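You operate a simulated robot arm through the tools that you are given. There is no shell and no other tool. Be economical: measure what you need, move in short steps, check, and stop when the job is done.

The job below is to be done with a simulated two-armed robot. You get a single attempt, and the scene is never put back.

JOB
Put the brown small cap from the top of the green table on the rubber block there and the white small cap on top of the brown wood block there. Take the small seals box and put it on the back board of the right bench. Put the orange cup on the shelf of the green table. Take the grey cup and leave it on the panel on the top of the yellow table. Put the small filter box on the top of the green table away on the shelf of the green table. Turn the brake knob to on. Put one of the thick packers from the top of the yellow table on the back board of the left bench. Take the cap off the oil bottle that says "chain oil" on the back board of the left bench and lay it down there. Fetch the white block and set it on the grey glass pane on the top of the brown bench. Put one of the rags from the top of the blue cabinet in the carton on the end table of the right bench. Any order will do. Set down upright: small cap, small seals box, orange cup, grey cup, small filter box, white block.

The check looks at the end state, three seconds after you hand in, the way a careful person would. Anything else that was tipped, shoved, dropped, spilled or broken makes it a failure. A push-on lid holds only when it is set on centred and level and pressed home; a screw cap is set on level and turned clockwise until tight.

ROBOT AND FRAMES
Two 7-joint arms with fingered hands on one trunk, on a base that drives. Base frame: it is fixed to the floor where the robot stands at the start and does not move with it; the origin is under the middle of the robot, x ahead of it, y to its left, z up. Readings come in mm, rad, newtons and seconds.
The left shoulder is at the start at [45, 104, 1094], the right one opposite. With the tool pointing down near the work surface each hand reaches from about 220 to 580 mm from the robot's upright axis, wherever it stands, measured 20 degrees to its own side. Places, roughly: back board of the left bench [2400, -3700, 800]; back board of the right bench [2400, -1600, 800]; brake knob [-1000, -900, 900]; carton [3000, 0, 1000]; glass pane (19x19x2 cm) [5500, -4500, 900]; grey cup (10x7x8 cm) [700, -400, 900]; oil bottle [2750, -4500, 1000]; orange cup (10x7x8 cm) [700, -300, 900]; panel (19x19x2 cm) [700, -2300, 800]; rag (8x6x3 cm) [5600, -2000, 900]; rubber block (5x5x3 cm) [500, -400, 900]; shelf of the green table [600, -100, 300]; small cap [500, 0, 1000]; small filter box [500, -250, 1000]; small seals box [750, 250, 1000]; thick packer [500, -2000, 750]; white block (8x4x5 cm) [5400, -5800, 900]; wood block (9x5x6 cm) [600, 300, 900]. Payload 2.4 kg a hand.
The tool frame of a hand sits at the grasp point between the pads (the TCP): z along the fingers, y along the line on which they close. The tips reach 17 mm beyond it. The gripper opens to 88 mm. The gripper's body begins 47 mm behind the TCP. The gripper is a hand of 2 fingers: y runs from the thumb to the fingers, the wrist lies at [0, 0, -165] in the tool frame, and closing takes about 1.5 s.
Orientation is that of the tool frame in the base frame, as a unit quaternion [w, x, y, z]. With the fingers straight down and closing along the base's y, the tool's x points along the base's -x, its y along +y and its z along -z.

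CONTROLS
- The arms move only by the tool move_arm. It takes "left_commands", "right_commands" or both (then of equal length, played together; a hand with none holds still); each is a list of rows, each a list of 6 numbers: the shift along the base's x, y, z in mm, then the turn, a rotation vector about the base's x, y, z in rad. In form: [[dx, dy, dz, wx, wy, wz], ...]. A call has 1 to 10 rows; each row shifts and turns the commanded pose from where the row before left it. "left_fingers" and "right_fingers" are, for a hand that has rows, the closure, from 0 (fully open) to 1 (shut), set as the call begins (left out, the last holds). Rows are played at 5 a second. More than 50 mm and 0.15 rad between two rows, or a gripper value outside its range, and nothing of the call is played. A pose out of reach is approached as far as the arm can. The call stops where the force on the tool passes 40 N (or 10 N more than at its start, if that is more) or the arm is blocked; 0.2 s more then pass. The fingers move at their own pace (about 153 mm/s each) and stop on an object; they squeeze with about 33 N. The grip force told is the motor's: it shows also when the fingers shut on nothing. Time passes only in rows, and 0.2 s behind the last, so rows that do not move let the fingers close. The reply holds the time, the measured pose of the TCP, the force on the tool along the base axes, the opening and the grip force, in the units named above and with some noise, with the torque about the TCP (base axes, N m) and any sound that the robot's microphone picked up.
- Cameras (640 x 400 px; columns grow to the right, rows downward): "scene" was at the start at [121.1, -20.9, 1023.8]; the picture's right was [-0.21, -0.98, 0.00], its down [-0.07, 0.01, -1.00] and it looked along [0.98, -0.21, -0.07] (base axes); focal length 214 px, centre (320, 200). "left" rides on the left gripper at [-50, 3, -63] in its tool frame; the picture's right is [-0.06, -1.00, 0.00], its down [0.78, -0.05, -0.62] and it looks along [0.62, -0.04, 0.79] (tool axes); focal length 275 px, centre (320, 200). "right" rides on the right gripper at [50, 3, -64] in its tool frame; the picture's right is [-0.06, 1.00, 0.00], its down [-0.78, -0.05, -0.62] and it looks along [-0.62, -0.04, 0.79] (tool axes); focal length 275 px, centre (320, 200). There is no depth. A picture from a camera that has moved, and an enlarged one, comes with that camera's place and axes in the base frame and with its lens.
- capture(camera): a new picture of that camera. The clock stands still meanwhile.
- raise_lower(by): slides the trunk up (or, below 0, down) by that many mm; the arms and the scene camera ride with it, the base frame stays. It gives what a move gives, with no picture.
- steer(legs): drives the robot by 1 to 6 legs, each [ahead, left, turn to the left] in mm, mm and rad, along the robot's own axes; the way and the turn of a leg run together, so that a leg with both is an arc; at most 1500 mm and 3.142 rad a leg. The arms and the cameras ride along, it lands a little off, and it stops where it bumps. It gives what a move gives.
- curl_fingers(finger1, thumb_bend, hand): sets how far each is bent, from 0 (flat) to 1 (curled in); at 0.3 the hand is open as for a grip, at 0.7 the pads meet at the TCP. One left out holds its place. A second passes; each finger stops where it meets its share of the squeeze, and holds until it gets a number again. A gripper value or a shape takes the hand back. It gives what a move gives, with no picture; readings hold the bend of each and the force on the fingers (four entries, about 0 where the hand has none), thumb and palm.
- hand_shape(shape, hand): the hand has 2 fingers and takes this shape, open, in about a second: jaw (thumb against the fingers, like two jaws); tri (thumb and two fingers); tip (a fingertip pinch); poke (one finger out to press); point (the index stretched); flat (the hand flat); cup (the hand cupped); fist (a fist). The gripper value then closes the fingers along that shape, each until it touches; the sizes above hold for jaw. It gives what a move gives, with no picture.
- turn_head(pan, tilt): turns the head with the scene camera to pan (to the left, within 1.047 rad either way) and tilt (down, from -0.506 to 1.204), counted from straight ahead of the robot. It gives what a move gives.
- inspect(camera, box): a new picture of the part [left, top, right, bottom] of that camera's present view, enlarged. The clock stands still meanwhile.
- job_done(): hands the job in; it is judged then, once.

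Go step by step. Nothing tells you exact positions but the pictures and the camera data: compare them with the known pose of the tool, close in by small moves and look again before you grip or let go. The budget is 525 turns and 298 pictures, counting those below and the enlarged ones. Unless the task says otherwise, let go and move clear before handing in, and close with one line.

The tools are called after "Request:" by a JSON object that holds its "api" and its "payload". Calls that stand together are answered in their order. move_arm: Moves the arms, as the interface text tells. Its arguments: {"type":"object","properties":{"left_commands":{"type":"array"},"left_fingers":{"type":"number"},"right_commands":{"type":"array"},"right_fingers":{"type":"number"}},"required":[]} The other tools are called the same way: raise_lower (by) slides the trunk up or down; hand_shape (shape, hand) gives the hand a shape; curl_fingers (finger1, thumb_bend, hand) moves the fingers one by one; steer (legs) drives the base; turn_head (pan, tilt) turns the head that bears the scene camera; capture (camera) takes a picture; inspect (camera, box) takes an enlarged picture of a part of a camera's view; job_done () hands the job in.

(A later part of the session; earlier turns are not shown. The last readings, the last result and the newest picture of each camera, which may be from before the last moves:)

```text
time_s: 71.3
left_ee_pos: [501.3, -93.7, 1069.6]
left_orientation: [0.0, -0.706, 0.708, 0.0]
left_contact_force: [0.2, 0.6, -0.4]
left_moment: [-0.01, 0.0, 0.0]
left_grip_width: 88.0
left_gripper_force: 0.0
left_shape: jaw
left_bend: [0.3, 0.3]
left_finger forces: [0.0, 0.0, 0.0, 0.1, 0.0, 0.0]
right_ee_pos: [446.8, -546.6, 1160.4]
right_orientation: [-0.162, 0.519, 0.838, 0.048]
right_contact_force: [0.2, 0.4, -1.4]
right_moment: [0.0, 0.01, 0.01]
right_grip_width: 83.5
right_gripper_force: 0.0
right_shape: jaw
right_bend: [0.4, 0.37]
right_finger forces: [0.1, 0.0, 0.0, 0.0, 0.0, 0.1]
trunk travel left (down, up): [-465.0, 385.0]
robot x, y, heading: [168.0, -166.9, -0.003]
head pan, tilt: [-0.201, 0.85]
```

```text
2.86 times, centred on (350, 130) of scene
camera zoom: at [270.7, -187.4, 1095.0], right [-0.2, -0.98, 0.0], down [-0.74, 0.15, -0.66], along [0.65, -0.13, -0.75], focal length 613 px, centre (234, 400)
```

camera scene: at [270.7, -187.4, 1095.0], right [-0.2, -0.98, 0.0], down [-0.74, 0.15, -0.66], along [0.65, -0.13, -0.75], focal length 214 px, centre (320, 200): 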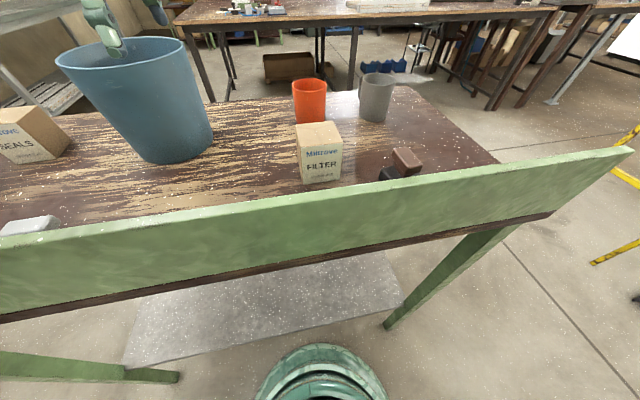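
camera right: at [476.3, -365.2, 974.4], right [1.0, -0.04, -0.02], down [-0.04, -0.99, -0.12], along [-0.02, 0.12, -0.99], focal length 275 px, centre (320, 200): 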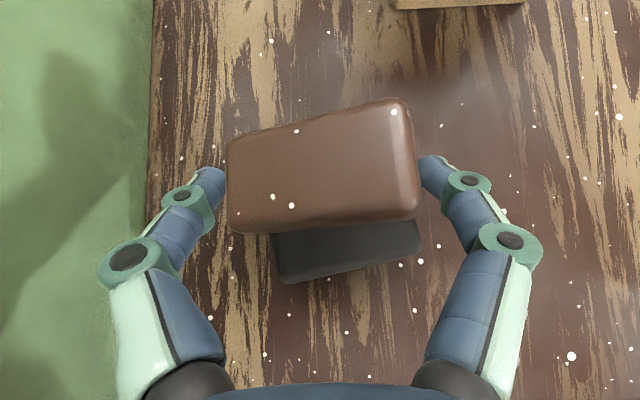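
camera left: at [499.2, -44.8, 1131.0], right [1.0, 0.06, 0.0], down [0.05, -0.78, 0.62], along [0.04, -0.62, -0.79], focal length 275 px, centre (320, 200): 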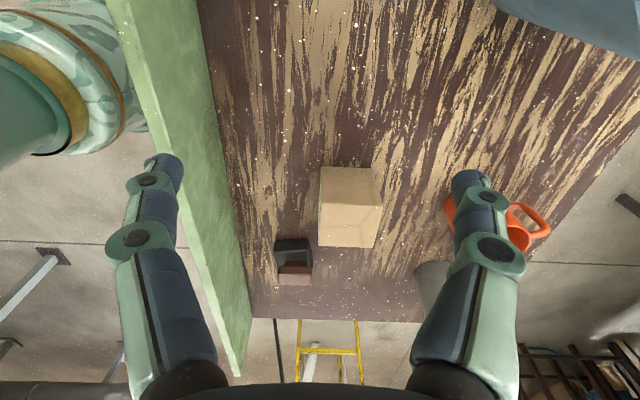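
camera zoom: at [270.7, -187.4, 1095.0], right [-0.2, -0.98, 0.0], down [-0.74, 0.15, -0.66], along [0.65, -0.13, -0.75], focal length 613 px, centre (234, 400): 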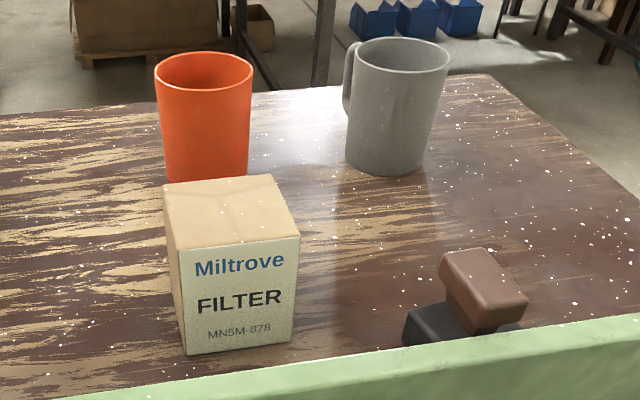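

The brown cap looks somewhat turned; check it more closely.

Request:
{"api": "inspect", "payload": {"camera": "scene", "box": [360, 130, 440, 190]}}

Request:
{"api": "inspect", "payload": {"camera": "left", "box": [260, 220, 340, 300]}}

```text
6.67 times, centred on (400, 160) of scene
camera zoom: at [270.7, -187.4, 1095.0], right [-0.2, -0.98, 0.0], down [-0.74, 0.15, -0.66], along [0.65, -0.13, -0.75], focal length 1430 px, centre (-213, 467)
```

zoom: 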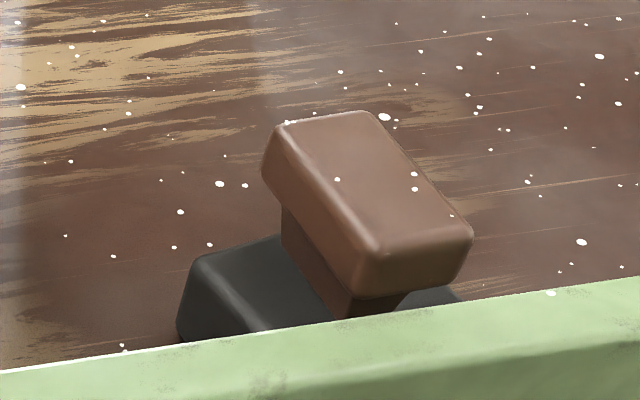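

```text
5.00 times, centred on (300, 260) of left
camera zoom: at [499.2, -44.8, 1131.0], right [1.0, 0.06, 0.0], down [0.05, -0.78, 0.62], along [0.04, -0.62, -0.79], focal length 1376 px, centre (420, -100)
```

zoom: 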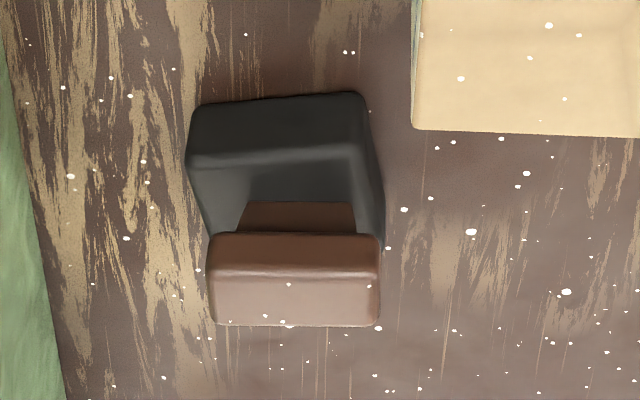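

The cap is upright on the block (just perspective). Filter box: x 511–571, y −270…−210, top ≈925. Left hand moves above it.

Request:
{"api": "move_arm", "payload": {"left_commands": [[10, -36, -15, 0, 0, 0], [10, -36, -15, 0, 0, 0], [10, -37, -15, 0, 0, 0], [10, -37, -15, 0, 0, 0], [0, 0, -20, 0, 0, 0]]}}

Request:
{"api": "capture", "payload": {"camera": "left"}}

```text
time_s: 72.5
left_ee_pos: [541.9, -239.6, 989.8]
left_orientation: [0.0, -0.707, 0.708, 0.001]
left_contact_force: [0.2, 0.0, 0.5]
left_moment: [0.0, 0.0, -0.03]
left_grip_width: 87.8
left_gripper_force: 0.1
left_shape: jaw
left_bend: [0.3, 0.3]
left_finger forces: [0.0, 0.1, 0.0, 0.0, 0.0, 0.0]
right_ee_pos: [447.1, -546.7, 1160.9]
right_orientation: [-0.162, 0.518, 0.839, 0.047]
right_contact_force: [0.6, 0.0, 0.5]
right_moment: [0.02, 0.0, -0.03]
right_grip_width: 83.5
right_gripper_force: 0.0
right_shape: jaw
right_bend: [0.4, 0.37]
right_finger forces: [0.1, 0.1, 0.0, 0.1, 0.0, 0.0]
trunk travel left (down, up): [-465.0, 385.0]
robot x, y, heading: [161.9, -167.2, -0.004]
head pan, tilt: [-0.201, 0.85]
```

```text
212 pictures are left
camera left: at [539.6, -191.3, 1050.6], right [1.0, 0.06, 0.0], down [0.05, -0.78, 0.62], along [0.04, -0.62, -0.79], focal length 275 px, centre (320, 200)
```

left: 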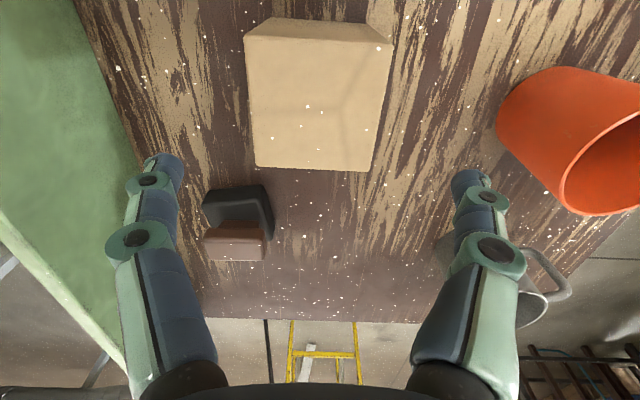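

Centred. Descend and grip the box.

Request:
{"api": "move_arm", "payload": {"left_commands": [[-1, 0, -40, 0, 0, 0], [0, 0, -40, 0, 0, 0], [0, 0, -20, 0, 0, 0], [0, 0, 0, 0, 0, 0]]}}

Request:
{"api": "move_arm", "payload": {"left_commands": [[0, 0, 0, 0, 0, 0], [0, 0, 0, 0, 0, 0], [0, 0, 0, 0, 0, 0], [0, 0, 0, 0, 0, 0], [0, 0, 0, 0, 0, 0]], "left_fingers": 1}}

Request:
{"api": "capture", "payload": {"camera": "left"}}

```text
time_s: 73.3
left_ee_pos: [542.0, -239.5, 897.1]
left_orientation: [0.0, -0.706, 0.708, -0.007]
left_contact_force: [-3.7, 5.9, 25.5]
left_moment: [-0.16, 0.05, -0.03]
left_grip_width: 86.9
left_gripper_force: 0.1
left_shape: jaw
left_bend: [0.3, 0.3]
left_finger forces: [17.6, 0.0, 0.0, 0.1, 11.6, 0.0]
right_ee_pos: [445.4, -545.0, 1161.8]
right_orientation: [-0.161, 0.519, 0.838, 0.048]
right_contact_force: [0.3, -0.2, 0.7]
right_moment: [-0.03, -0.02, -0.02]
right_grip_width: 83.6
right_gripper_force: 0.1
right_shape: jaw
right_bend: [0.4, 0.37]
right_finger forces: [0.1, 0.0, 0.1, 0.1, 0.1, 0.0]
trunk travel left (down, up): [-465.0, 385.0]
robot x, y, heading: [163.4, -171.5, -0.002]
head pan, tilt: [-0.201, 0.85]
stopped in row 4 (left hand): the force on the tool passed its limit at 52 N (the readings are from after the stop); the commanded pose is now the measured one
```

```text
time_s: 74.5
left_ee_pos: [541.3, -240.0, 896.4]
left_orientation: [0.001, -0.706, 0.708, -0.007]
left_contact_force: [-2.1, 1.1, 34.2]
left_moment: [-0.1, 0.08, -0.04]
left_grip_width: 50.9
left_gripper_force: 33.3
left_shape: jaw
left_bend: [0.77, 0.75]
left_finger forces: [46.7, 0.0, 0.0, 0.0, 38.6, 0.0]
right_ee_pos: [444.1, -544.9, 1160.8]
right_orientation: [-0.162, 0.518, 0.838, 0.048]
right_contact_force: [0.3, -0.9, 0.0]
right_moment: [-0.02, 0.0, 0.0]
right_grip_width: 83.4
right_gripper_force: 0.0
right_shape: jaw
right_bend: [0.4, 0.37]
right_finger forces: [0.0, 0.0, 0.1, 0.1, 0.1, 0.0]
trunk travel left (down, up): [-465.0, 385.0]
robot x, y, heading: [165.2, -169.6, -0.006]
head pan, tilt: [-0.201, 0.85]
```

```text
211 pictures are left
camera left: at [537.9, -190.1, 957.4], right [1.0, 0.06, 0.01], down [0.04, -0.78, 0.63], along [0.04, -0.62, -0.78], focal length 275 px, centre (320, 200)
```

left: 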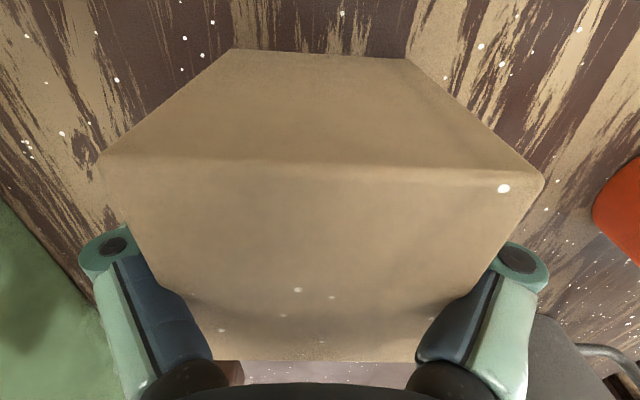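

Open fingers reach further down than expected and touched the table, but the box is gripped. Lift gently and check.

Request:
{"api": "move_arm", "payload": {"left_commands": [[0, 0, 5, 0, 0, 0], [0, 0, 25, 0, 0, 0], [0, 0, 40, 0, 0, 0], [0, 0, 40, 0, 0, 0], [0, 0, 40, 0, 0, 0]]}}

Request:
{"api": "capture", "payload": {"camera": "left"}}

Request:
{"api": "capture", "payload": {"camera": "scene"}}

```text
time_s: 75.7
left_ee_pos: [540.5, -239.1, 1047.8]
left_orientation: [0.001, 0.707, -0.707, 0.005]
left_contact_force: [0.5, -0.2, -1.8]
left_moment: [-0.01, -0.02, 0.01]
left_grip_width: 50.5
left_gripper_force: 33.1
left_shape: jaw
left_bend: [0.77, 0.75]
left_finger forces: [32.1, 0.0, 0.1, 0.1, 30.2, 0.0]
right_ee_pos: [447.8, -544.9, 1161.0]
right_orientation: [-0.162, 0.518, 0.839, 0.047]
right_contact_force: [0.5, -0.4, -0.4]
right_moment: [0.0, -0.01, -0.01]
right_grip_width: 83.6
right_gripper_force: 0.1
right_shape: jaw
right_bend: [0.4, 0.37]
right_finger forces: [0.0, 0.1, 0.0, 0.0, 0.0, 0.0]
trunk travel left (down, up): [-465.0, 385.0]
robot x, y, heading: [164.1, -168.1, 0.001]
head pan, tilt: [-0.201, 0.85]
```

```text
210 pictures are left
camera left: at [538.3, -190.0, 1108.4], right [1.0, 0.06, 0.01], down [0.04, -0.78, 0.62], along [0.04, -0.62, -0.78], focal length 275 px, centre (320, 200)
```

left: 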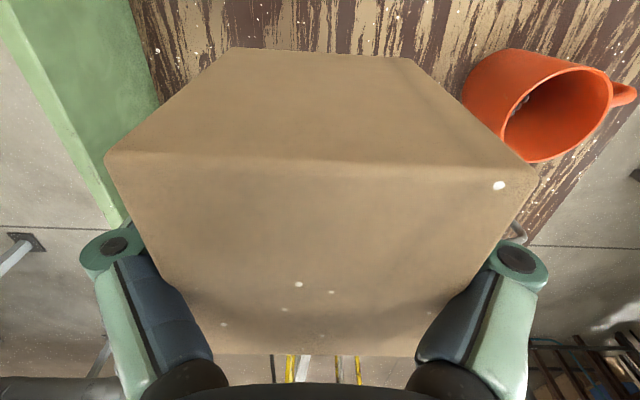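

```text
209 pictures are left
camera scene: at [270.7, -187.6, 1095.0], right [-0.2, -0.98, 0.0], down [-0.74, 0.15, -0.66], along [0.65, -0.13, -0.75], focal length 214 px, centre (320, 200)
```

scene: 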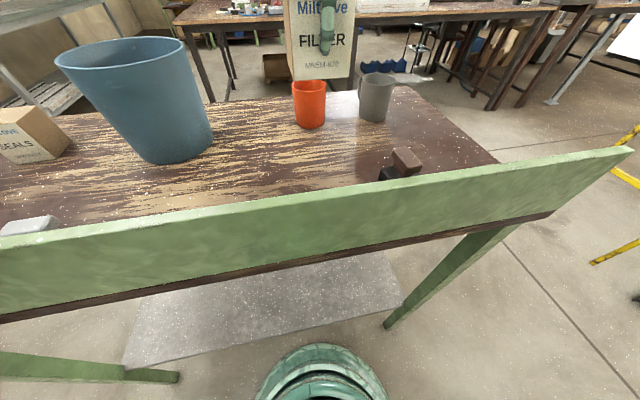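

Box held level. Park the left hand to the left while the right hand moves to the orange cup with a 30° forward tilt.

Request:
{"api": "move_arm", "payload": {"left_commands": [[-7, 24, 4, 0, 0, 0], [-7, 24, 4, 0, 0, 0], [-7, 24, 4, 0, 0, 0], [-7, 24, 4, 0, 0, 0], [-7, 24, 4, 0, 0, 0], [-7, 24, 4, 0, 0, 0], [-7, 24, 4, 0, 0, 0], [-7, 24, 4, 0, 0, 0], [-7, 24, 4, 0, 0, 0], [-7, 24, 4, 0, 0, 0]], "right_commands": [[20, 28.5, -10, -0.039, -0.081, 0.106], [20, 28.5, -10, -0.039, -0.081, 0.106], [20, 28.5, -10, -0.039, -0.081, 0.106], [20, 28.5, -15, -0.039, -0.081, 0.106], [20, 28.5, -15, -0.039, -0.081, 0.106], [20, 28.5, -15, -0.039, -0.081, 0.106], [20, 28.5, -15, -0.039, -0.081, 0.106], [20, 28.5, -20, -0.039, -0.081, 0.106], [20, 28.5, -20, -0.039, -0.081, 0.106], [20, 28.5, -20, -0.039, -0.081, 0.106]], "right_fingers": 0}}

Request:
{"api": "capture", "payload": {"camera": "right"}}

Request:
{"api": "capture", "payload": {"camera": "scene"}}

```text
time_s: 77.9
left_ee_pos: [470.8, 1.0, 1086.5]
left_orientation: [0.0, -0.706, 0.709, -0.005]
left_contact_force: [-0.9, -0.1, -1.3]
left_moment: [0.01, 0.0, -0.04]
left_grip_width: 50.4
left_gripper_force: 33.0
left_shape: jaw
left_bend: [0.77, 0.75]
left_finger forces: [30.9, 0.1, 0.1, 0.0, 29.3, 0.0]
right_ee_pos: [647.1, -259.7, 1010.6]
right_orientation: [0.259, -0.001, 0.966, 0.001]
right_contact_force: [0.2, 0.2, -0.9]
right_moment: [-0.01, -0.02, 0.0]
right_grip_width: 87.9
right_gripper_force: 0.0
right_shape: jaw
right_bend: [0.3, 0.3]
right_finger forces: [0.0, 0.1, 0.1, 0.1, 0.0, 0.0]
trunk travel left (down, up): [-465.0, 385.0]
robot x, y, heading: [165.4, -168.9, -0.001]
head pan, tilt: [-0.201, 0.85]
```

```text
208 pictures are left
camera right: at [573.1, -256.7, 1041.7], right [0.05, 1.0, 0.03], down [0.37, -0.05, 0.93], along [0.93, -0.04, -0.37], focal length 275 px, centre (320, 200)
```

right: 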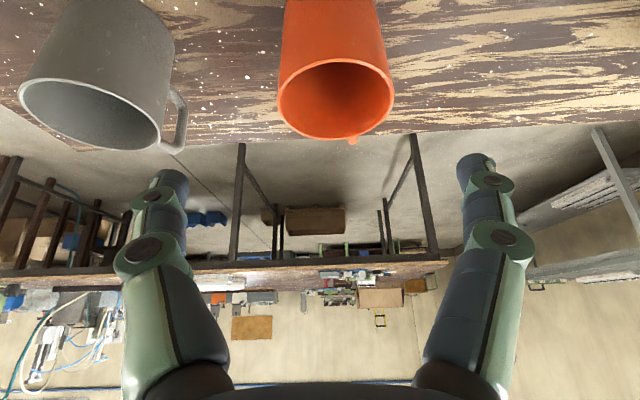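

```text
207 pictures are left
camera scene: at [270.7, -187.0, 1095.0], right [-0.2, -0.98, 0.0], down [-0.74, 0.15, -0.66], along [0.65, -0.13, -0.75], focal length 214 px, centre (320, 200)
```

scene: 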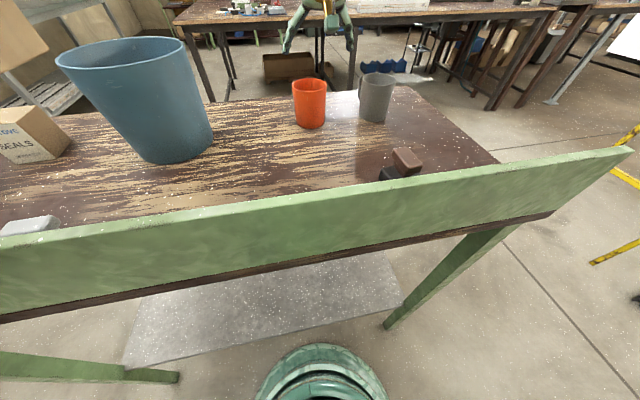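

Cup centre ≈(703,-252). Approach part-way and recheck alignment.

Request:
{"api": "move_arm", "payload": {"right_commands": [[8, 4, -14, 0, 0, 0], [8, 4, -14, 0, 0, 0]]}}

Request:
{"api": "capture", "payload": {"camera": "right"}}

Request:
{"api": "inspect", "payload": {"camera": "scene", "box": [260, 30, 420, 140]}}

```text
time_s: 78.5
left_ee_pos: [470.3, 0.2, 1086.0]
left_orientation: [0.0, -0.706, 0.708, -0.005]
left_contact_force: [0.4, 0.7, -1.2]
left_moment: [-0.03, 0.02, 0.02]
left_grip_width: 50.5
left_gripper_force: 32.9
left_shape: jaw
left_bend: [0.77, 0.75]
left_finger forces: [30.8, 0.1, 0.0, 0.0, 29.3, 0.0]
right_ee_pos: [661.8, -252.3, 984.2]
right_orientation: [0.258, 0.0, 0.966, 0.0]
right_contact_force: [0.8, -0.3, -0.2]
right_moment: [0.02, 0.0, 0.01]
right_grip_width: 87.9
right_gripper_force: 0.1
right_shape: jaw
right_bend: [0.3, 0.3]
right_finger forces: [0.0, 0.0, 0.0, 0.1, 0.1, 0.0]
trunk travel left (down, up): [-465.0, 385.0]
robot x, y, heading: [171.5, -172.5, -0.0]
head pan, tilt: [-0.201, 0.85]
```

```text
206 pictures are left
camera right: at [588.0, -248.3, 1013.5], right [0.05, 1.0, 0.03], down [0.37, -0.05, 0.93], along [0.93, -0.04, -0.37], focal length 275 px, centre (320, 200)
```

right: 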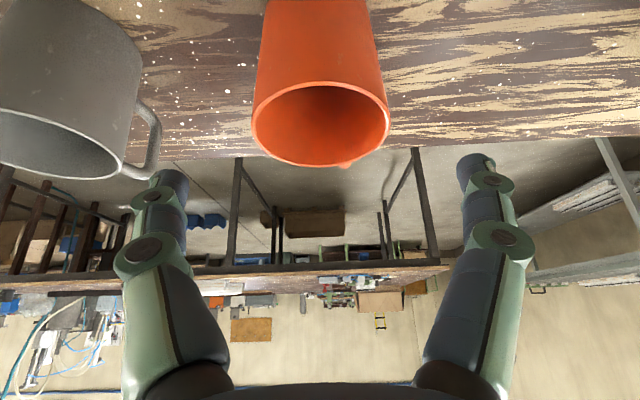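

```text
3.64 times, centred on (340, 85) of scene
camera zoom: at [270.9, -187.2, 1094.9], right [-0.2, -0.98, 0.0], down [-0.74, 0.15, -0.66], along [0.65, -0.13, -0.75], focal length 780 px, centre (247, 618)
```

zoom: 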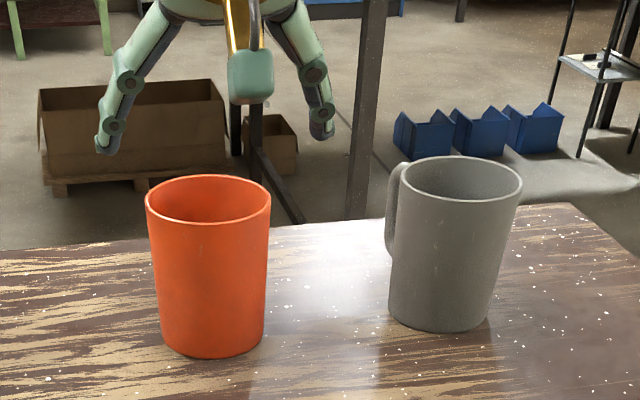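

Cup centre is (706,-254), rim ≈932. Moving in with fingers either side.

Request:
{"api": "move_arm", "payload": {"right_commands": [[14, -1, -27, 0, 0, 0], [14, 0, -27, 0, 0, 0]]}}

Request:
{"api": "capture", "payload": {"camera": "right"}}

Request:
{"api": "inspect", "payload": {"camera": "scene", "box": [260, 30, 420, 140]}}

```text
time_s: 79.1
left_ee_pos: [471.2, 0.5, 1087.2]
left_orientation: [0.0, -0.705, 0.709, -0.005]
left_contact_force: [0.2, -0.2, -0.8]
left_moment: [0.02, 0.01, -0.01]
left_grip_width: 50.6
left_gripper_force: 33.1
left_shape: jaw
left_bend: [0.77, 0.75]
left_finger forces: [30.9, 0.1, 0.0, 0.1, 29.3, 0.0]
right_ee_pos: [690.6, -252.3, 928.0]
right_orientation: [0.257, 0.0, 0.966, 0.001]
right_contact_force: [0.0, -0.4, 0.4]
right_moment: [0.03, -0.01, -0.02]
right_grip_width: 88.0
right_gripper_force: 0.0
right_shape: jaw
right_bend: [0.3, 0.3]
right_finger forces: [0.1, 0.0, 0.0, 0.0, 0.0, 0.1]
trunk travel left (down, up): [-465.0, 385.0]
robot x, y, heading: [164.2, -165.6, 0.003]
head pan, tilt: [-0.201, 0.85]
```

```text
204 pictures are left
camera right: at [615.5, -247.8, 957.4], right [0.05, 1.0, 0.03], down [0.37, -0.05, 0.93], along [0.93, -0.04, -0.37], focal length 275 px, centre (320, 200)
```

right: 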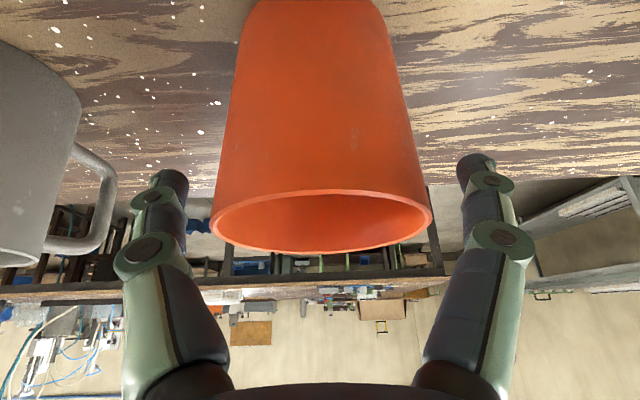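

```text
3.64 times, centred on (340, 85) of scene
camera zoom: at [270.9, -187.2, 1094.9], right [-0.2, -0.98, 0.0], down [-0.74, 0.15, -0.66], along [0.65, -0.13, -0.75], focal length 780 px, centre (247, 618)
```

zoom: 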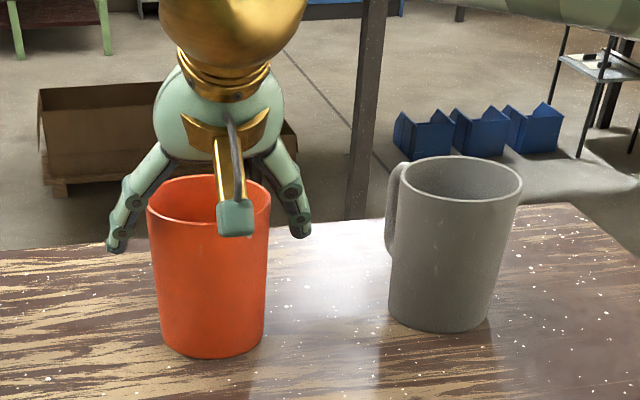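

Request:
{"api": "move_arm", "payload": {"right_commands": [[7, 0, -13, 0, 0, 0], [6, 0, -11, 0, 0, 0]]}}

Request:
{"api": "move_arm", "payload": {"right_commands": [[0, 0, 0, 0, 0, 0], [0, 0, 0, 0, 0, 0], [0, 0, 0, 0, 0, 0], [0, 0, 0, 0, 0, 0], [0, 0, 0, 0, 0, 0]], "right_fingers": 1}}

Request:
{"api": "capture", "payload": {"camera": "right"}}

Request:
{"api": "inspect", "payload": {"camera": "scene", "box": [260, 30, 420, 140]}}

```text
time_s: 79.7
left_ee_pos: [469.0, 0.8, 1087.7]
left_orientation: [0.001, -0.706, 0.708, -0.005]
left_contact_force: [-0.1, -0.1, -0.4]
left_moment: [-0.03, -0.02, 0.01]
left_grip_width: 50.5
left_gripper_force: 33.2
left_shape: jaw
left_bend: [0.77, 0.75]
left_finger forces: [30.9, 0.0, 0.0, 0.0, 29.4, 0.0]
right_ee_pos: [703.3, -253.6, 907.4]
right_orientation: [0.26, 0.0, 0.966, 0.001]
right_contact_force: [-3.9, 0.5, 13.1]
right_moment: [-0.1, 0.09, -0.04]
right_grip_width: 87.4
right_gripper_force: 0.0
right_shape: jaw
right_bend: [0.3, 0.3]
right_finger forces: [5.1, 0.0, 0.0, 0.0, 6.9, 0.0]
trunk travel left (down, up): [-465.0, 385.0]
robot x, y, heading: [165.0, -174.3, -0.001]
head pan, tilt: [-0.201, 0.85]
```

```text
time_s: 80.9
left_ee_pos: [470.4, 0.6, 1086.4]
left_orientation: [0.001, -0.707, 0.708, -0.005]
left_contact_force: [0.3, 0.4, -1.9]
left_moment: [0.01, 0.01, 0.0]
left_grip_width: 50.5
left_gripper_force: 33.2
left_shape: jaw
left_bend: [0.77, 0.75]
left_finger forces: [30.9, 0.1, 0.0, 0.0, 29.4, 0.1]
right_ee_pos: [702.4, -253.9, 906.0]
right_orientation: [0.258, 0.0, 0.966, 0.0]
right_contact_force: [1.1, 2.4, 17.2]
right_moment: [-0.14, 0.16, -0.14]
right_grip_width: 55.4
right_gripper_force: 32.6
right_shape: jaw
right_bend: [0.71, 0.69]
right_finger forces: [35.1, 0.1, 0.0, 0.0, 33.9, 0.1]
trunk travel left (down, up): [-465.0, 385.0]
robot x, y, heading: [167.4, -170.3, 0.001]
head pan, tilt: [-0.201, 0.85]
```

```text
202 pictures are left
camera right: at [628.3, -249.4, 935.5], right [0.05, 1.0, 0.03], down [0.37, -0.05, 0.93], along [0.93, -0.04, -0.37], focal length 275 px, centre (320, 200)
```

right: 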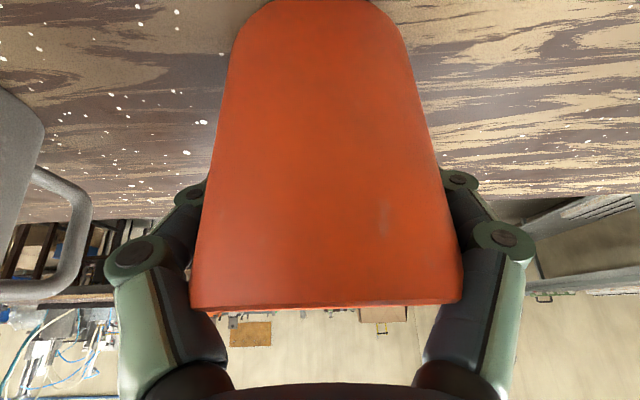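

```text
3.64 times, centred on (340, 85) of scene
camera zoom: at [269.7, -186.9, 1095.2], right [-0.2, -0.98, 0.0], down [-0.74, 0.15, -0.66], along [0.65, -0.13, -0.75], focal length 780 px, centre (247, 618)
```

zoom: 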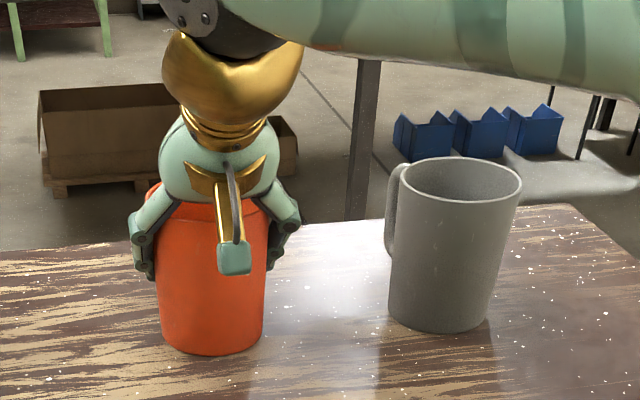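

Gripped. Lift slowly.

Request:
{"api": "move_arm", "payload": {"right_commands": [[0, 0, 4, 0, 0, 0], [0, 0, 10, 0, 0, 0], [0, 0, 20, 0, 0, 0], [0, 0, 30, 0, 0, 0], [0, 0, 30, 0, 0, 0]]}}

Request:
{"api": "capture", "payload": {"camera": "right"}}

Request:
{"api": "inspect", "payload": {"camera": "scene", "box": [240, 0, 420, 120]}}

```text
time_s: 82.1
left_ee_pos: [471.0, 0.5, 1088.5]
left_orientation: [0.0, -0.707, 0.707, -0.005]
left_contact_force: [-0.3, -0.4, -0.6]
left_moment: [0.0, -0.01, 0.0]
left_grip_width: 50.3
left_gripper_force: 32.5
left_shape: jaw
left_bend: [0.77, 0.75]
left_finger forces: [30.9, 0.0, 0.0, 0.0, 29.3, 0.0]
right_ee_pos: [704.9, -253.5, 996.7]
right_orientation: [0.258, 0.0, 0.966, 0.001]
right_contact_force: [0.6, 0.6, -0.3]
right_moment: [0.02, 0.02, -0.02]
right_grip_width: 55.2
right_gripper_force: 32.9
right_shape: jaw
right_bend: [0.71, 0.69]
right_finger forces: [32.3, 0.0, 0.1, 0.0, 30.8, 0.1]
trunk travel left (down, up): [-465.0, 385.0]
robot x, y, heading: [165.5, -170.2, -0.003]
head pan, tilt: [-0.201, 0.85]
```

```text
200 pictures are left
camera right: at [629.9, -249.4, 1028.0], right [0.05, 1.0, 0.03], down [0.37, -0.05, 0.93], along [0.93, -0.04, -0.37], focal length 275 px, centre (320, 200)
```

right: 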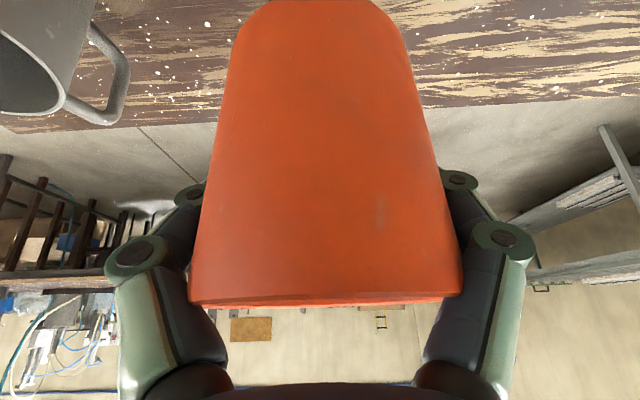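

```text
3.33 times, centred on (330, 60) of scene
camera zoom: at [270.8, -187.3, 1094.9], right [-0.2, -0.98, 0.0], down [-0.74, 0.15, -0.66], along [0.65, -0.13, -0.75], focal length 715 px, centre (287, 667)
```

zoom: 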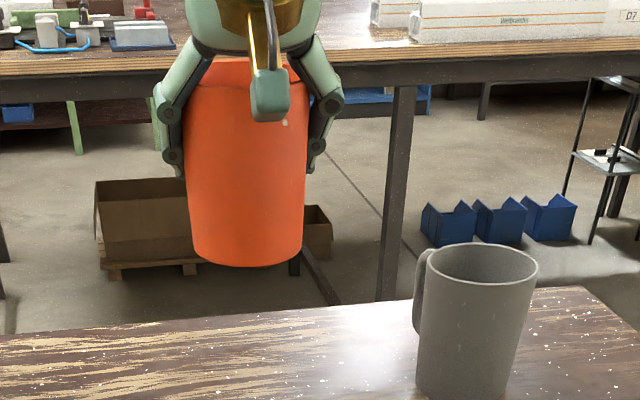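

Cup is level. Bring it back toward me, then drive back 150 mm and lower the trunk.

Request:
{"api": "move_arm", "payload": {"right_commands": [[-36, -4, 20, 0, 0, 0], [-39, -5, 12, 0, 0, 0], [-40, -5, 10, 0, 0, 0], [-40, -5, 10, 0, 0, 0], [-40, -5, 10, 0, 0, 0], [-40, -5, 5, 0, 0, 0]]}}

Request:
{"api": "steer", "payload": {"legs": [[-155, 0, 0]]}}

Request:
{"api": "turn_head", "payload": {"pan": 0, "tilt": 0.9}}

Request:
{"api": "capture", "payload": {"camera": "scene"}}

```text
time_s: 83.5
left_ee_pos: [471.1, 1.7, 1086.8]
left_orientation: [0.001, -0.707, 0.707, -0.005]
left_contact_force: [0.5, -0.4, -1.4]
left_moment: [-0.02, 0.01, -0.02]
left_grip_width: 50.7
left_gripper_force: 33.4
left_shape: jaw
left_bend: [0.77, 0.75]
left_finger forces: [30.7, 0.0, 0.1, 0.1, 29.2, 0.0]
right_ee_pos: [481.2, -278.7, 1061.4]
right_orientation: [0.257, 0.002, 0.966, 0.0]
right_contact_force: [-0.3, 0.2, -0.7]
right_moment: [-0.01, -0.01, -0.01]
right_grip_width: 55.1
right_gripper_force: 32.7
right_shape: jaw
right_bend: [0.71, 0.69]
right_finger forces: [31.7, 0.0, 0.0, 0.0, 30.3, 0.0]
right hand out of reach, approached as far as the arm can: row 6
trunk travel left (down, up): [-465.0, 385.0]
robot x, y, heading: [166.3, -168.7, -0.002]
head pan, tilt: [-0.201, 0.85]
```

```text
time_s: 84.9
left_ee_pos: [315.8, 0.2, 1086.5]
left_orientation: [0.001, -0.706, 0.708, -0.006]
left_contact_force: [0.4, -0.5, -0.1]
left_moment: [0.05, 0.0, 0.0]
left_grip_width: 50.7
left_gripper_force: 33.5
left_shape: jaw
left_bend: [0.77, 0.75]
left_finger forces: [30.8, 0.0, 0.0, 0.0, 29.3, 0.0]
right_ee_pos: [326.4, -277.8, 1062.1]
right_orientation: [0.258, 0.0, 0.966, 0.0]
right_contact_force: [0.5, -0.2, -0.7]
right_moment: [-0.01, -0.01, 0.03]
right_grip_width: 55.0
right_gripper_force: 32.8
right_shape: jaw
right_bend: [0.71, 0.69]
right_finger forces: [31.8, 0.1, 0.0, 0.0, 30.3, 0.1]
trunk travel left (down, up): [-465.0, 385.0]
robot x, y, heading: [9.1, -168.9, -0.002]
head pan, tilt: [-0.201, 0.85]
```

```text
time_s: 85.6
left_ee_pos: [315.5, -0.2, 1087.3]
left_orientation: [0.0, -0.706, 0.708, -0.004]
left_contact_force: [0.2, 0.5, -0.4]
left_moment: [0.0, 0.02, 0.01]
left_grip_width: 50.5
left_gripper_force: 32.6
left_shape: jaw
left_bend: [0.77, 0.75]
left_finger forces: [30.8, 0.0, 0.1, 0.0, 29.2, 0.0]
right_ee_pos: [326.9, -277.1, 1061.0]
right_orientation: [0.258, 0.0, 0.966, 0.001]
right_contact_force: [0.4, -0.2, -0.9]
right_moment: [0.0, 0.01, 0.02]
right_grip_width: 55.1
right_gripper_force: 32.4
right_shape: jaw
right_bend: [0.71, 0.69]
right_finger forces: [31.8, 0.0, 0.0, 0.1, 30.4, 0.1]
trunk travel left (down, up): [-465.0, 385.0]
robot x, y, heading: [7.9, -164.6, 0.005]
head pan, tilt: [0.0, 0.901]
```

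```text
198 pictures are left
camera scene: at [115.2, -171.6, 1091.1], right [0.0, -1.0, 0.0], down [-0.78, 0.0, -0.62], along [0.62, 0.0, -0.78], focal length 214 px, centre (320, 200)
```

scene: 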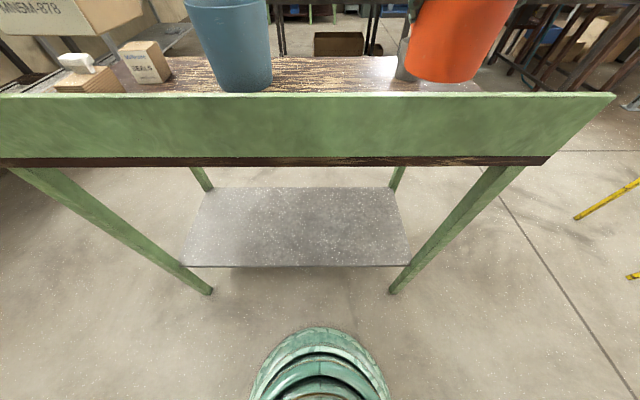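

The path down is clear of the table front. Lower the trunk most of the way.

Request:
{"api": "raise_lower", "payload": {"by": -440}}

Request:
{"api": "capture", "payload": {"camera": "scene"}}

```text
refused: -440 is not a number from -400 to 400
```

```text
197 pictures are left
camera scene: at [115.2, -171.6, 1091.1], right [0.0, -1.0, 0.0], down [-0.78, 0.0, -0.62], along [0.62, 0.0, -0.78], focal length 214 px, centre (320, 200)
```

scene: 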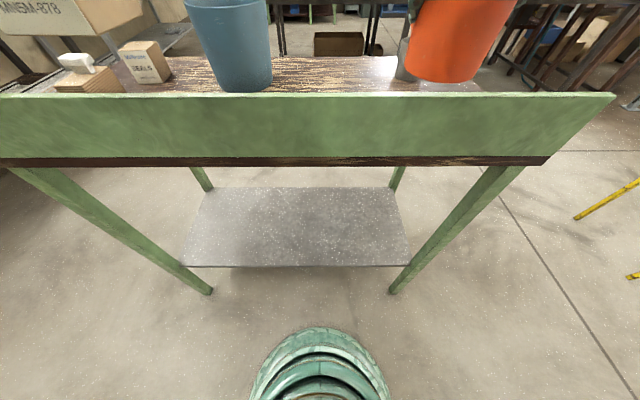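

Request:
{"api": "raise_lower", "payload": {"by": -300}}

Request:
{"api": "raise_lower", "payload": {"by": -145}}

Request:
{"api": "turn_head", "payload": {"pan": 0, "tilt": 0.6}}

Request:
{"api": "capture", "payload": {"camera": "scene"}}

```text
time_s: 88.6
left_ee_pos: [316.7, 0.6, 787.9]
left_orientation: [0.001, -0.706, 0.708, -0.005]
left_contact_force: [-0.4, -0.2, -1.3]
left_moment: [0.02, 0.03, -0.03]
left_grip_width: 50.5
left_gripper_force: 33.3
left_shape: jaw
left_bend: [0.77, 0.75]
left_finger forces: [30.5, 0.0, 0.1, 0.0, 29.1, 0.0]
right_ee_pos: [335.9, -276.6, 712.1]
right_orientation: [0.173, 0.001, 0.985, 0.0]
right_contact_force: [0.2, 0.5, -0.6]
right_moment: [0.03, 0.02, 0.0]
right_grip_width: 52.8
right_gripper_force: 32.8
right_shape: jaw
right_bend: [0.76, 0.71]
right_finger forces: [33.9, 0.0, 0.0, 0.0, 31.5, 0.0]
trunk travel left (down, up): [-165.0, 685.0]
robot x, y, heading: [11.1, -169.7, -0.0]
head pan, tilt: [0.0, 0.901]
```

```text
time_s: 90.3
left_ee_pos: [324.1, -0.2, 623.2]
left_orientation: [-0.03, -0.705, 0.708, 0.025]
left_contact_force: [0.5, 0.2, -1.5]
left_moment: [-0.02, -0.02, 0.0]
left_grip_width: 50.6
left_gripper_force: 32.6
left_shape: jaw
left_bend: [0.77, 0.75]
left_finger forces: [30.5, 0.0, 0.1, 0.0, 29.2, 0.0]
right_ee_pos: [337.8, -276.5, 529.3]
right_orientation: [0.101, 0.001, 0.995, 0.001]
right_contact_force: [0.4, -0.9, -0.1]
right_moment: [-0.01, 0.0, -0.02]
right_grip_width: 52.8
right_gripper_force: 33.3
right_shape: jaw
right_bend: [0.76, 0.71]
right_finger forces: [33.8, 0.0, 0.0, 0.1, 31.3, 0.0]
trunk travel left (down, up): [-20.0, 830.0]
robot x, y, heading: [13.7, -172.2, -0.004]
head pan, tilt: [0.0, 0.901]
```

```text
time_s: 91.1
left_ee_pos: [323.9, 1.1, 623.8]
left_orientation: [-0.03, -0.705, 0.708, 0.025]
left_contact_force: [0.3, -0.9, -0.9]
left_moment: [0.01, 0.01, 0.01]
left_grip_width: 50.5
left_gripper_force: 33.6
left_shape: jaw
left_bend: [0.77, 0.75]
left_finger forces: [30.4, 0.0, 0.0, 0.1, 29.2, 0.0]
right_ee_pos: [336.2, -277.8, 529.6]
right_orientation: [0.1, 0.001, 0.995, 0.001]
right_contact_force: [0.2, -0.6, -2.1]
right_moment: [-0.01, -0.01, -0.02]
right_grip_width: 52.7
right_gripper_force: 33.2
right_shape: jaw
right_bend: [0.76, 0.71]
right_finger forces: [33.8, 0.0, 0.0, 0.1, 31.3, 0.0]
trunk travel left (down, up): [-20.0, 830.0]
robot x, y, heading: [12.3, -168.5, -0.003]
head pan, tilt: [0.0, 0.6]
```

```text
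196 pictures are left
camera scene: at [146.5, -171.7, 674.9], right [0.0, -1.0, 0.0], down [-0.57, 0.0, -0.82], along [0.82, 0.0, -0.57], focal length 214 px, centre (320, 200)
```

scene: 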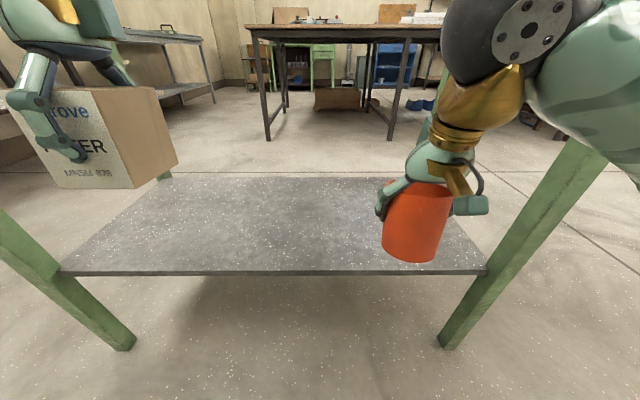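

Both hands were deflected on the way down — an elbow probably caught the lip. I look right and left to see.

Request:
{"api": "turn_head", "payload": {"pan": -0.8, "tilt": -0.2}}

Request:
{"api": "capture", "payload": {"camera": "scene"}}

Request:
{"api": "turn_head", "payload": {"pan": 0.8, "tilt": -0.2}}

Request:
{"api": "capture", "payload": {"camera": "scene"}}

```text
time_s: 92.3
left_ee_pos: [323.8, -0.6, 622.1]
left_orientation: [-0.03, -0.706, 0.708, 0.025]
left_contact_force: [-1.1, 0.0, -1.7]
left_moment: [0.01, 0.0, -0.02]
left_grip_width: 50.6
left_gripper_force: 32.8
left_shape: jaw
left_bend: [0.77, 0.75]
left_finger forces: [30.5, 0.1, 0.0, 0.1, 29.2, 0.0]
right_ee_pos: [336.0, -277.5, 529.4]
right_orientation: [0.1, 0.001, 0.995, 0.001]
right_contact_force: [-0.5, 0.7, -0.4]
right_moment: [-0.01, 0.01, 0.05]
right_grip_width: 52.9
right_gripper_force: 33.5
right_shape: jaw
right_bend: [0.76, 0.71]
right_finger forces: [33.8, 0.0, 0.0, 0.0, 31.3, 0.0]
trunk travel left (down, up): [-20.0, 830.0]
robot x, y, heading: [8.7, -168.4, -0.0]
head pan, tilt: [-0.799, -0.201]
```

```text
195 pictures are left
camera scene: at [147.0, -199.9, 701.9], right [-0.31, -0.95, 0.0], down [-0.29, 0.09, -0.95], along [0.91, -0.29, -0.3], focal length 214 px, centre (320, 200)
```

scene: 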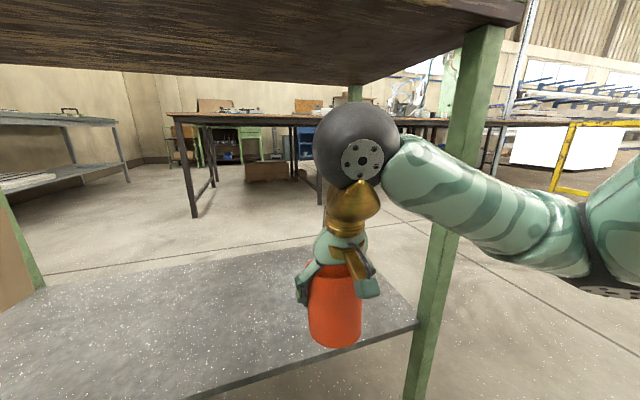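

```text
time_s: 93.9
left_ee_pos: [324.2, 1.1, 622.6]
left_orientation: [-0.029, -0.705, 0.708, 0.025]
left_contact_force: [0.3, 0.0, -1.9]
left_moment: [-0.02, 0.0, -0.01]
left_grip_width: 50.6
left_gripper_force: 32.9
left_shape: jaw
left_bend: [0.77, 0.75]
left_finger forces: [30.5, 0.0, 0.0, 0.0, 29.2, 0.1]
right_ee_pos: [337.0, -275.7, 528.0]
right_orientation: [0.1, 0.001, 0.995, 0.001]
right_contact_force: [0.0, 0.1, -2.7]
right_moment: [-0.03, 0.01, -0.02]
right_grip_width: 52.7
right_gripper_force: 32.9
right_shape: jaw
right_bend: [0.76, 0.71]
right_finger forces: [33.8, 0.0, 0.1, 0.1, 31.3, 0.0]
trunk travel left (down, up): [-20.0, 830.0]
robot x, y, heading: [11.1, -166.0, -0.007]
head pan, tilt: [0.799, -0.201]
```

```text
194 pictures are left
camera scene: at [135.9, -141.3, 747.4], right [0.36, -0.93, 0.0], down [0.18, 0.07, -0.98], along [0.91, 0.35, 0.2], focal length 214 px, centre (320, 200)
```

scene: 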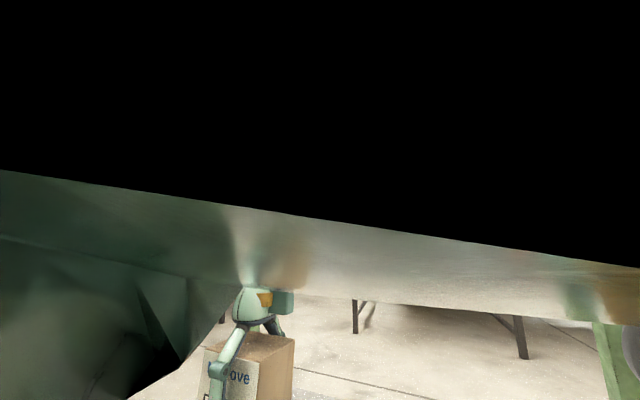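

Request:
{"api": "capture", "payload": {"camera": "right"}}

Request:
{"api": "capture", "payload": {"camera": "left"}}

Request:
{"api": "turn_head", "payload": {"pan": -0.3, "tilt": 0.3}}

Request:
{"api": "capture", "payload": {"camera": "scene"}}

```text
193 pictures are left
camera right: at [276.3, -272.7, 580.9], right [0.06, 1.0, 0.01], down [0.65, -0.05, 0.76], along [0.76, -0.04, -0.65], focal length 275 px, centre (320, 200)
```

right: 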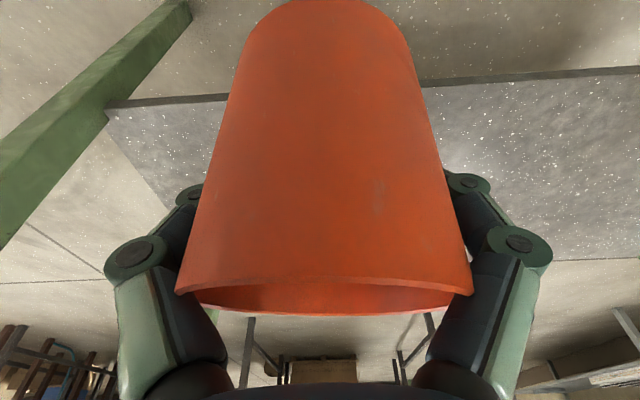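

```text
192 pictures are left
camera left: at [326.4, 49.4, 684.1], right [1.0, 0.06, -0.08], down [0.09, -0.78, 0.62], along [-0.02, -0.62, -0.78], focal length 275 px, centre (320, 200)
```

left: 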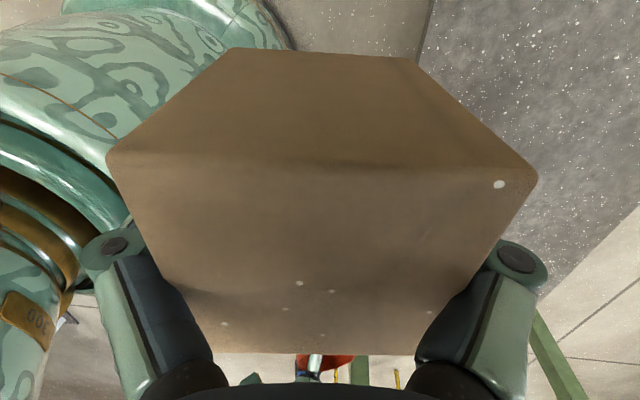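

```text
time_s: 95.3
left_ee_pos: [323.2, 0.0, 622.0]
left_orientation: [-0.03, -0.705, 0.708, 0.025]
left_contact_force: [0.5, -0.2, -1.0]
left_moment: [0.0, 0.0, -0.01]
left_grip_width: 50.3
left_gripper_force: 33.2
left_shape: jaw
left_bend: [0.77, 0.75]
left_finger forces: [30.4, 0.1, 0.0, 0.0, 29.1, 0.1]
right_ee_pos: [336.7, -276.6, 528.7]
right_orientation: [0.1, 0.001, 0.995, 0.001]
right_contact_force: [0.0, -0.1, -1.0]
right_moment: [-0.01, 0.03, -0.04]
right_grip_width: 52.6
right_gripper_force: 32.7
right_shape: jaw
right_bend: [0.76, 0.71]
right_finger forces: [33.8, 0.0, 0.1, 0.1, 31.3, 0.1]
trunk travel left (down, up): [-20.0, 830.0]
robot x, y, heading: [7.8, -169.4, -0.003]
head pan, tilt: [-0.3, 0.3]
```

```text
191 pictures are left
camera scene: at [147.4, -198.8, 701.5], right [-0.29, -0.96, 0.0], down [-0.29, 0.09, -0.95], along [0.91, -0.28, -0.31], focal length 214 px, centre (320, 200)
```

scene: 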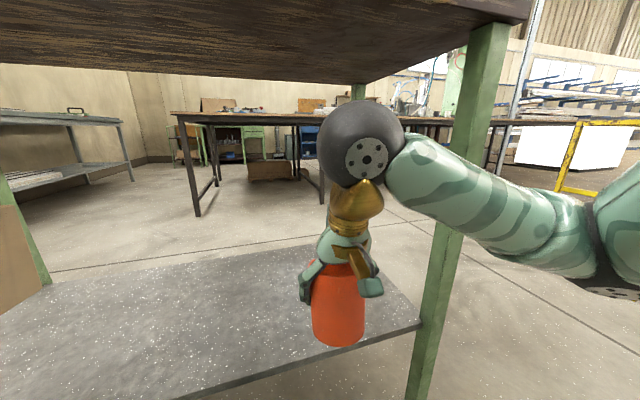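

The cup leans forward ~16° and the box ~5° after the deflection. I rotate both hands back to level.

Request:
{"api": "move_arm", "payload": {"right_commands": [[0, 0, 0, 0, -0.1, 0], [0, 0, 0, 0, -0.1, 0], [0, 0, 0, 0, -0.1, 0], [0, 0, 0, 0, 0, 0]], "left_commands": [[-4, 0, 0, 0, -0.04, 0], [-4, 0, 0, 0, -0.04, 0], [0, 0, 0, 0, 0, 0], [0, 0, 0, 0, 0, 0]]}}

Request:
{"api": "capture", "payload": {"camera": "right"}}

```text
time_s: 96.3
left_ee_pos: [337.1, 0.8, 623.1]
left_orientation: [-0.002, -0.705, 0.709, -0.003]
left_contact_force: [1.2, -0.3, -0.6]
left_moment: [0.0, -0.03, -0.02]
left_grip_width: 50.5
left_gripper_force: 32.9
left_shape: jaw
left_bend: [0.77, 0.75]
left_finger forces: [30.4, 0.0, 0.1, 0.1, 29.0, 0.1]
left hand out of reach, approached as far as the arm can: row 1, 2
right_ee_pos: [359.7, -267.9, 513.0]
right_orientation: [0.248, 0.001, 0.969, 0.0]
right_contact_force: [0.2, -0.7, -1.0]
right_moment: [0.0, 0.0, -0.02]
right_grip_width: 52.9
right_gripper_force: 33.0
right_shape: jaw
right_bend: [0.76, 0.71]
right_finger forces: [33.3, 0.0, 0.0, 0.0, 31.1, 0.0]
right hand out of reach, approached as far as the arm can: row 1, 2, 3
trunk travel left (down, up): [-20.0, 830.0]
robot x, y, heading: [12.0, -170.7, -0.003]
head pan, tilt: [-0.3, 0.3]
```

```text
190 pictures are left
camera right: at [286.0, -263.6, 545.3], right [0.06, 1.0, 0.03], down [0.39, -0.05, 0.92], along [0.92, -0.04, -0.39], focal length 275 px, centre (320, 200)
```

right: 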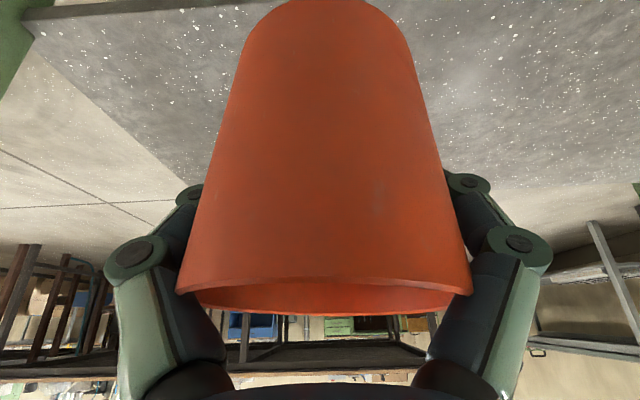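

Cup is level again (the arms were just at their inner reach limit). Lower the left hand so its wrist clears the table underside, then look at the left arm.

Request:
{"api": "move_arm", "payload": {"left_commands": [[8, 0, -35, 0, 0, 0], [8, 0, -35, 0, 0, 0], [4, 0, -30, 0, 0, 0], [0, 0, 0, 0, 0, 0]]}}

Request:
{"api": "turn_head", "payload": {"pan": 0.5, "tilt": 0.5}}

Request:
{"api": "capture", "payload": {"camera": "scene"}}

```text
time_s: 97.3
left_ee_pos: [358.1, -1.3, 522.0]
left_orientation: [-0.002, -0.705, 0.709, -0.003]
left_contact_force: [-0.5, -1.3, -2.3]
left_moment: [0.03, -0.05, 0.01]
left_grip_width: 50.4
left_gripper_force: 33.2
left_shape: jaw
left_bend: [0.77, 0.75]
left_finger forces: [29.5, 0.0, 0.0, 0.0, 28.2, 0.0]
right_ee_pos: [360.3, -267.1, 514.3]
right_orientation: [0.248, 0.0, 0.969, 0.0]
right_contact_force: [0.2, -0.6, -0.7]
right_moment: [0.02, 0.02, 0.01]
right_grip_width: 52.8
right_gripper_force: 32.9
right_shape: jaw
right_bend: [0.76, 0.71]
right_finger forces: [33.3, 0.1, 0.0, 0.0, 31.1, 0.0]
trunk travel left (down, up): [-20.0, 830.0]
robot x, y, heading: [13.6, -168.9, 0.003]
head pan, tilt: [-0.3, 0.3]
```

```text
time_s: 98.4
left_ee_pos: [357.8, -0.7, 522.6]
left_orientation: [-0.002, -0.706, 0.708, -0.003]
left_contact_force: [0.2, 0.7, -1.5]
left_moment: [0.02, 0.03, 0.02]
left_grip_width: 50.7
left_gripper_force: 33.1
left_shape: jaw
left_bend: [0.77, 0.75]
left_finger forces: [29.5, 0.0, 0.0, 0.0, 28.3, 0.1]
right_ee_pos: [359.5, -268.3, 513.6]
right_orientation: [0.247, 0.001, 0.969, 0.0]
right_contact_force: [0.4, 0.2, -1.4]
right_moment: [-0.03, 0.01, 0.01]
right_grip_width: 52.7
right_gripper_force: 32.4
right_shape: jaw
right_bend: [0.76, 0.71]
right_finger forces: [33.2, 0.1, 0.1, 0.0, 31.2, 0.0]
trunk travel left (down, up): [-20.0, 830.0]
robot x, y, heading: [12.6, -171.1, -0.001]
head pan, tilt: [0.499, 0.499]
```

```text
189 pictures are left
camera scene: at [138.2, -128.1, 684.1], right [0.48, -0.88, 0.0], down [-0.42, -0.23, -0.88], along [0.77, 0.42, -0.48], focal length 214 px, centre (320, 200)
```

scene: 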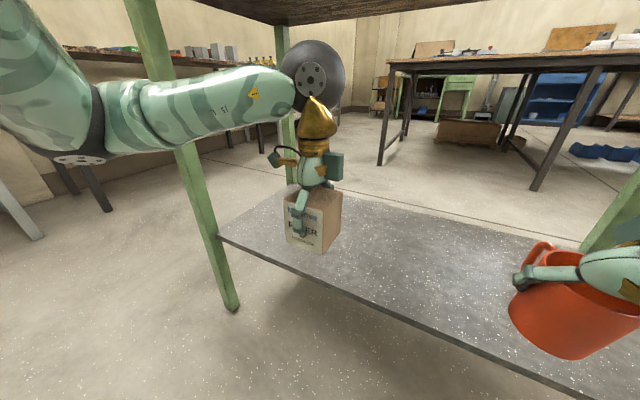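

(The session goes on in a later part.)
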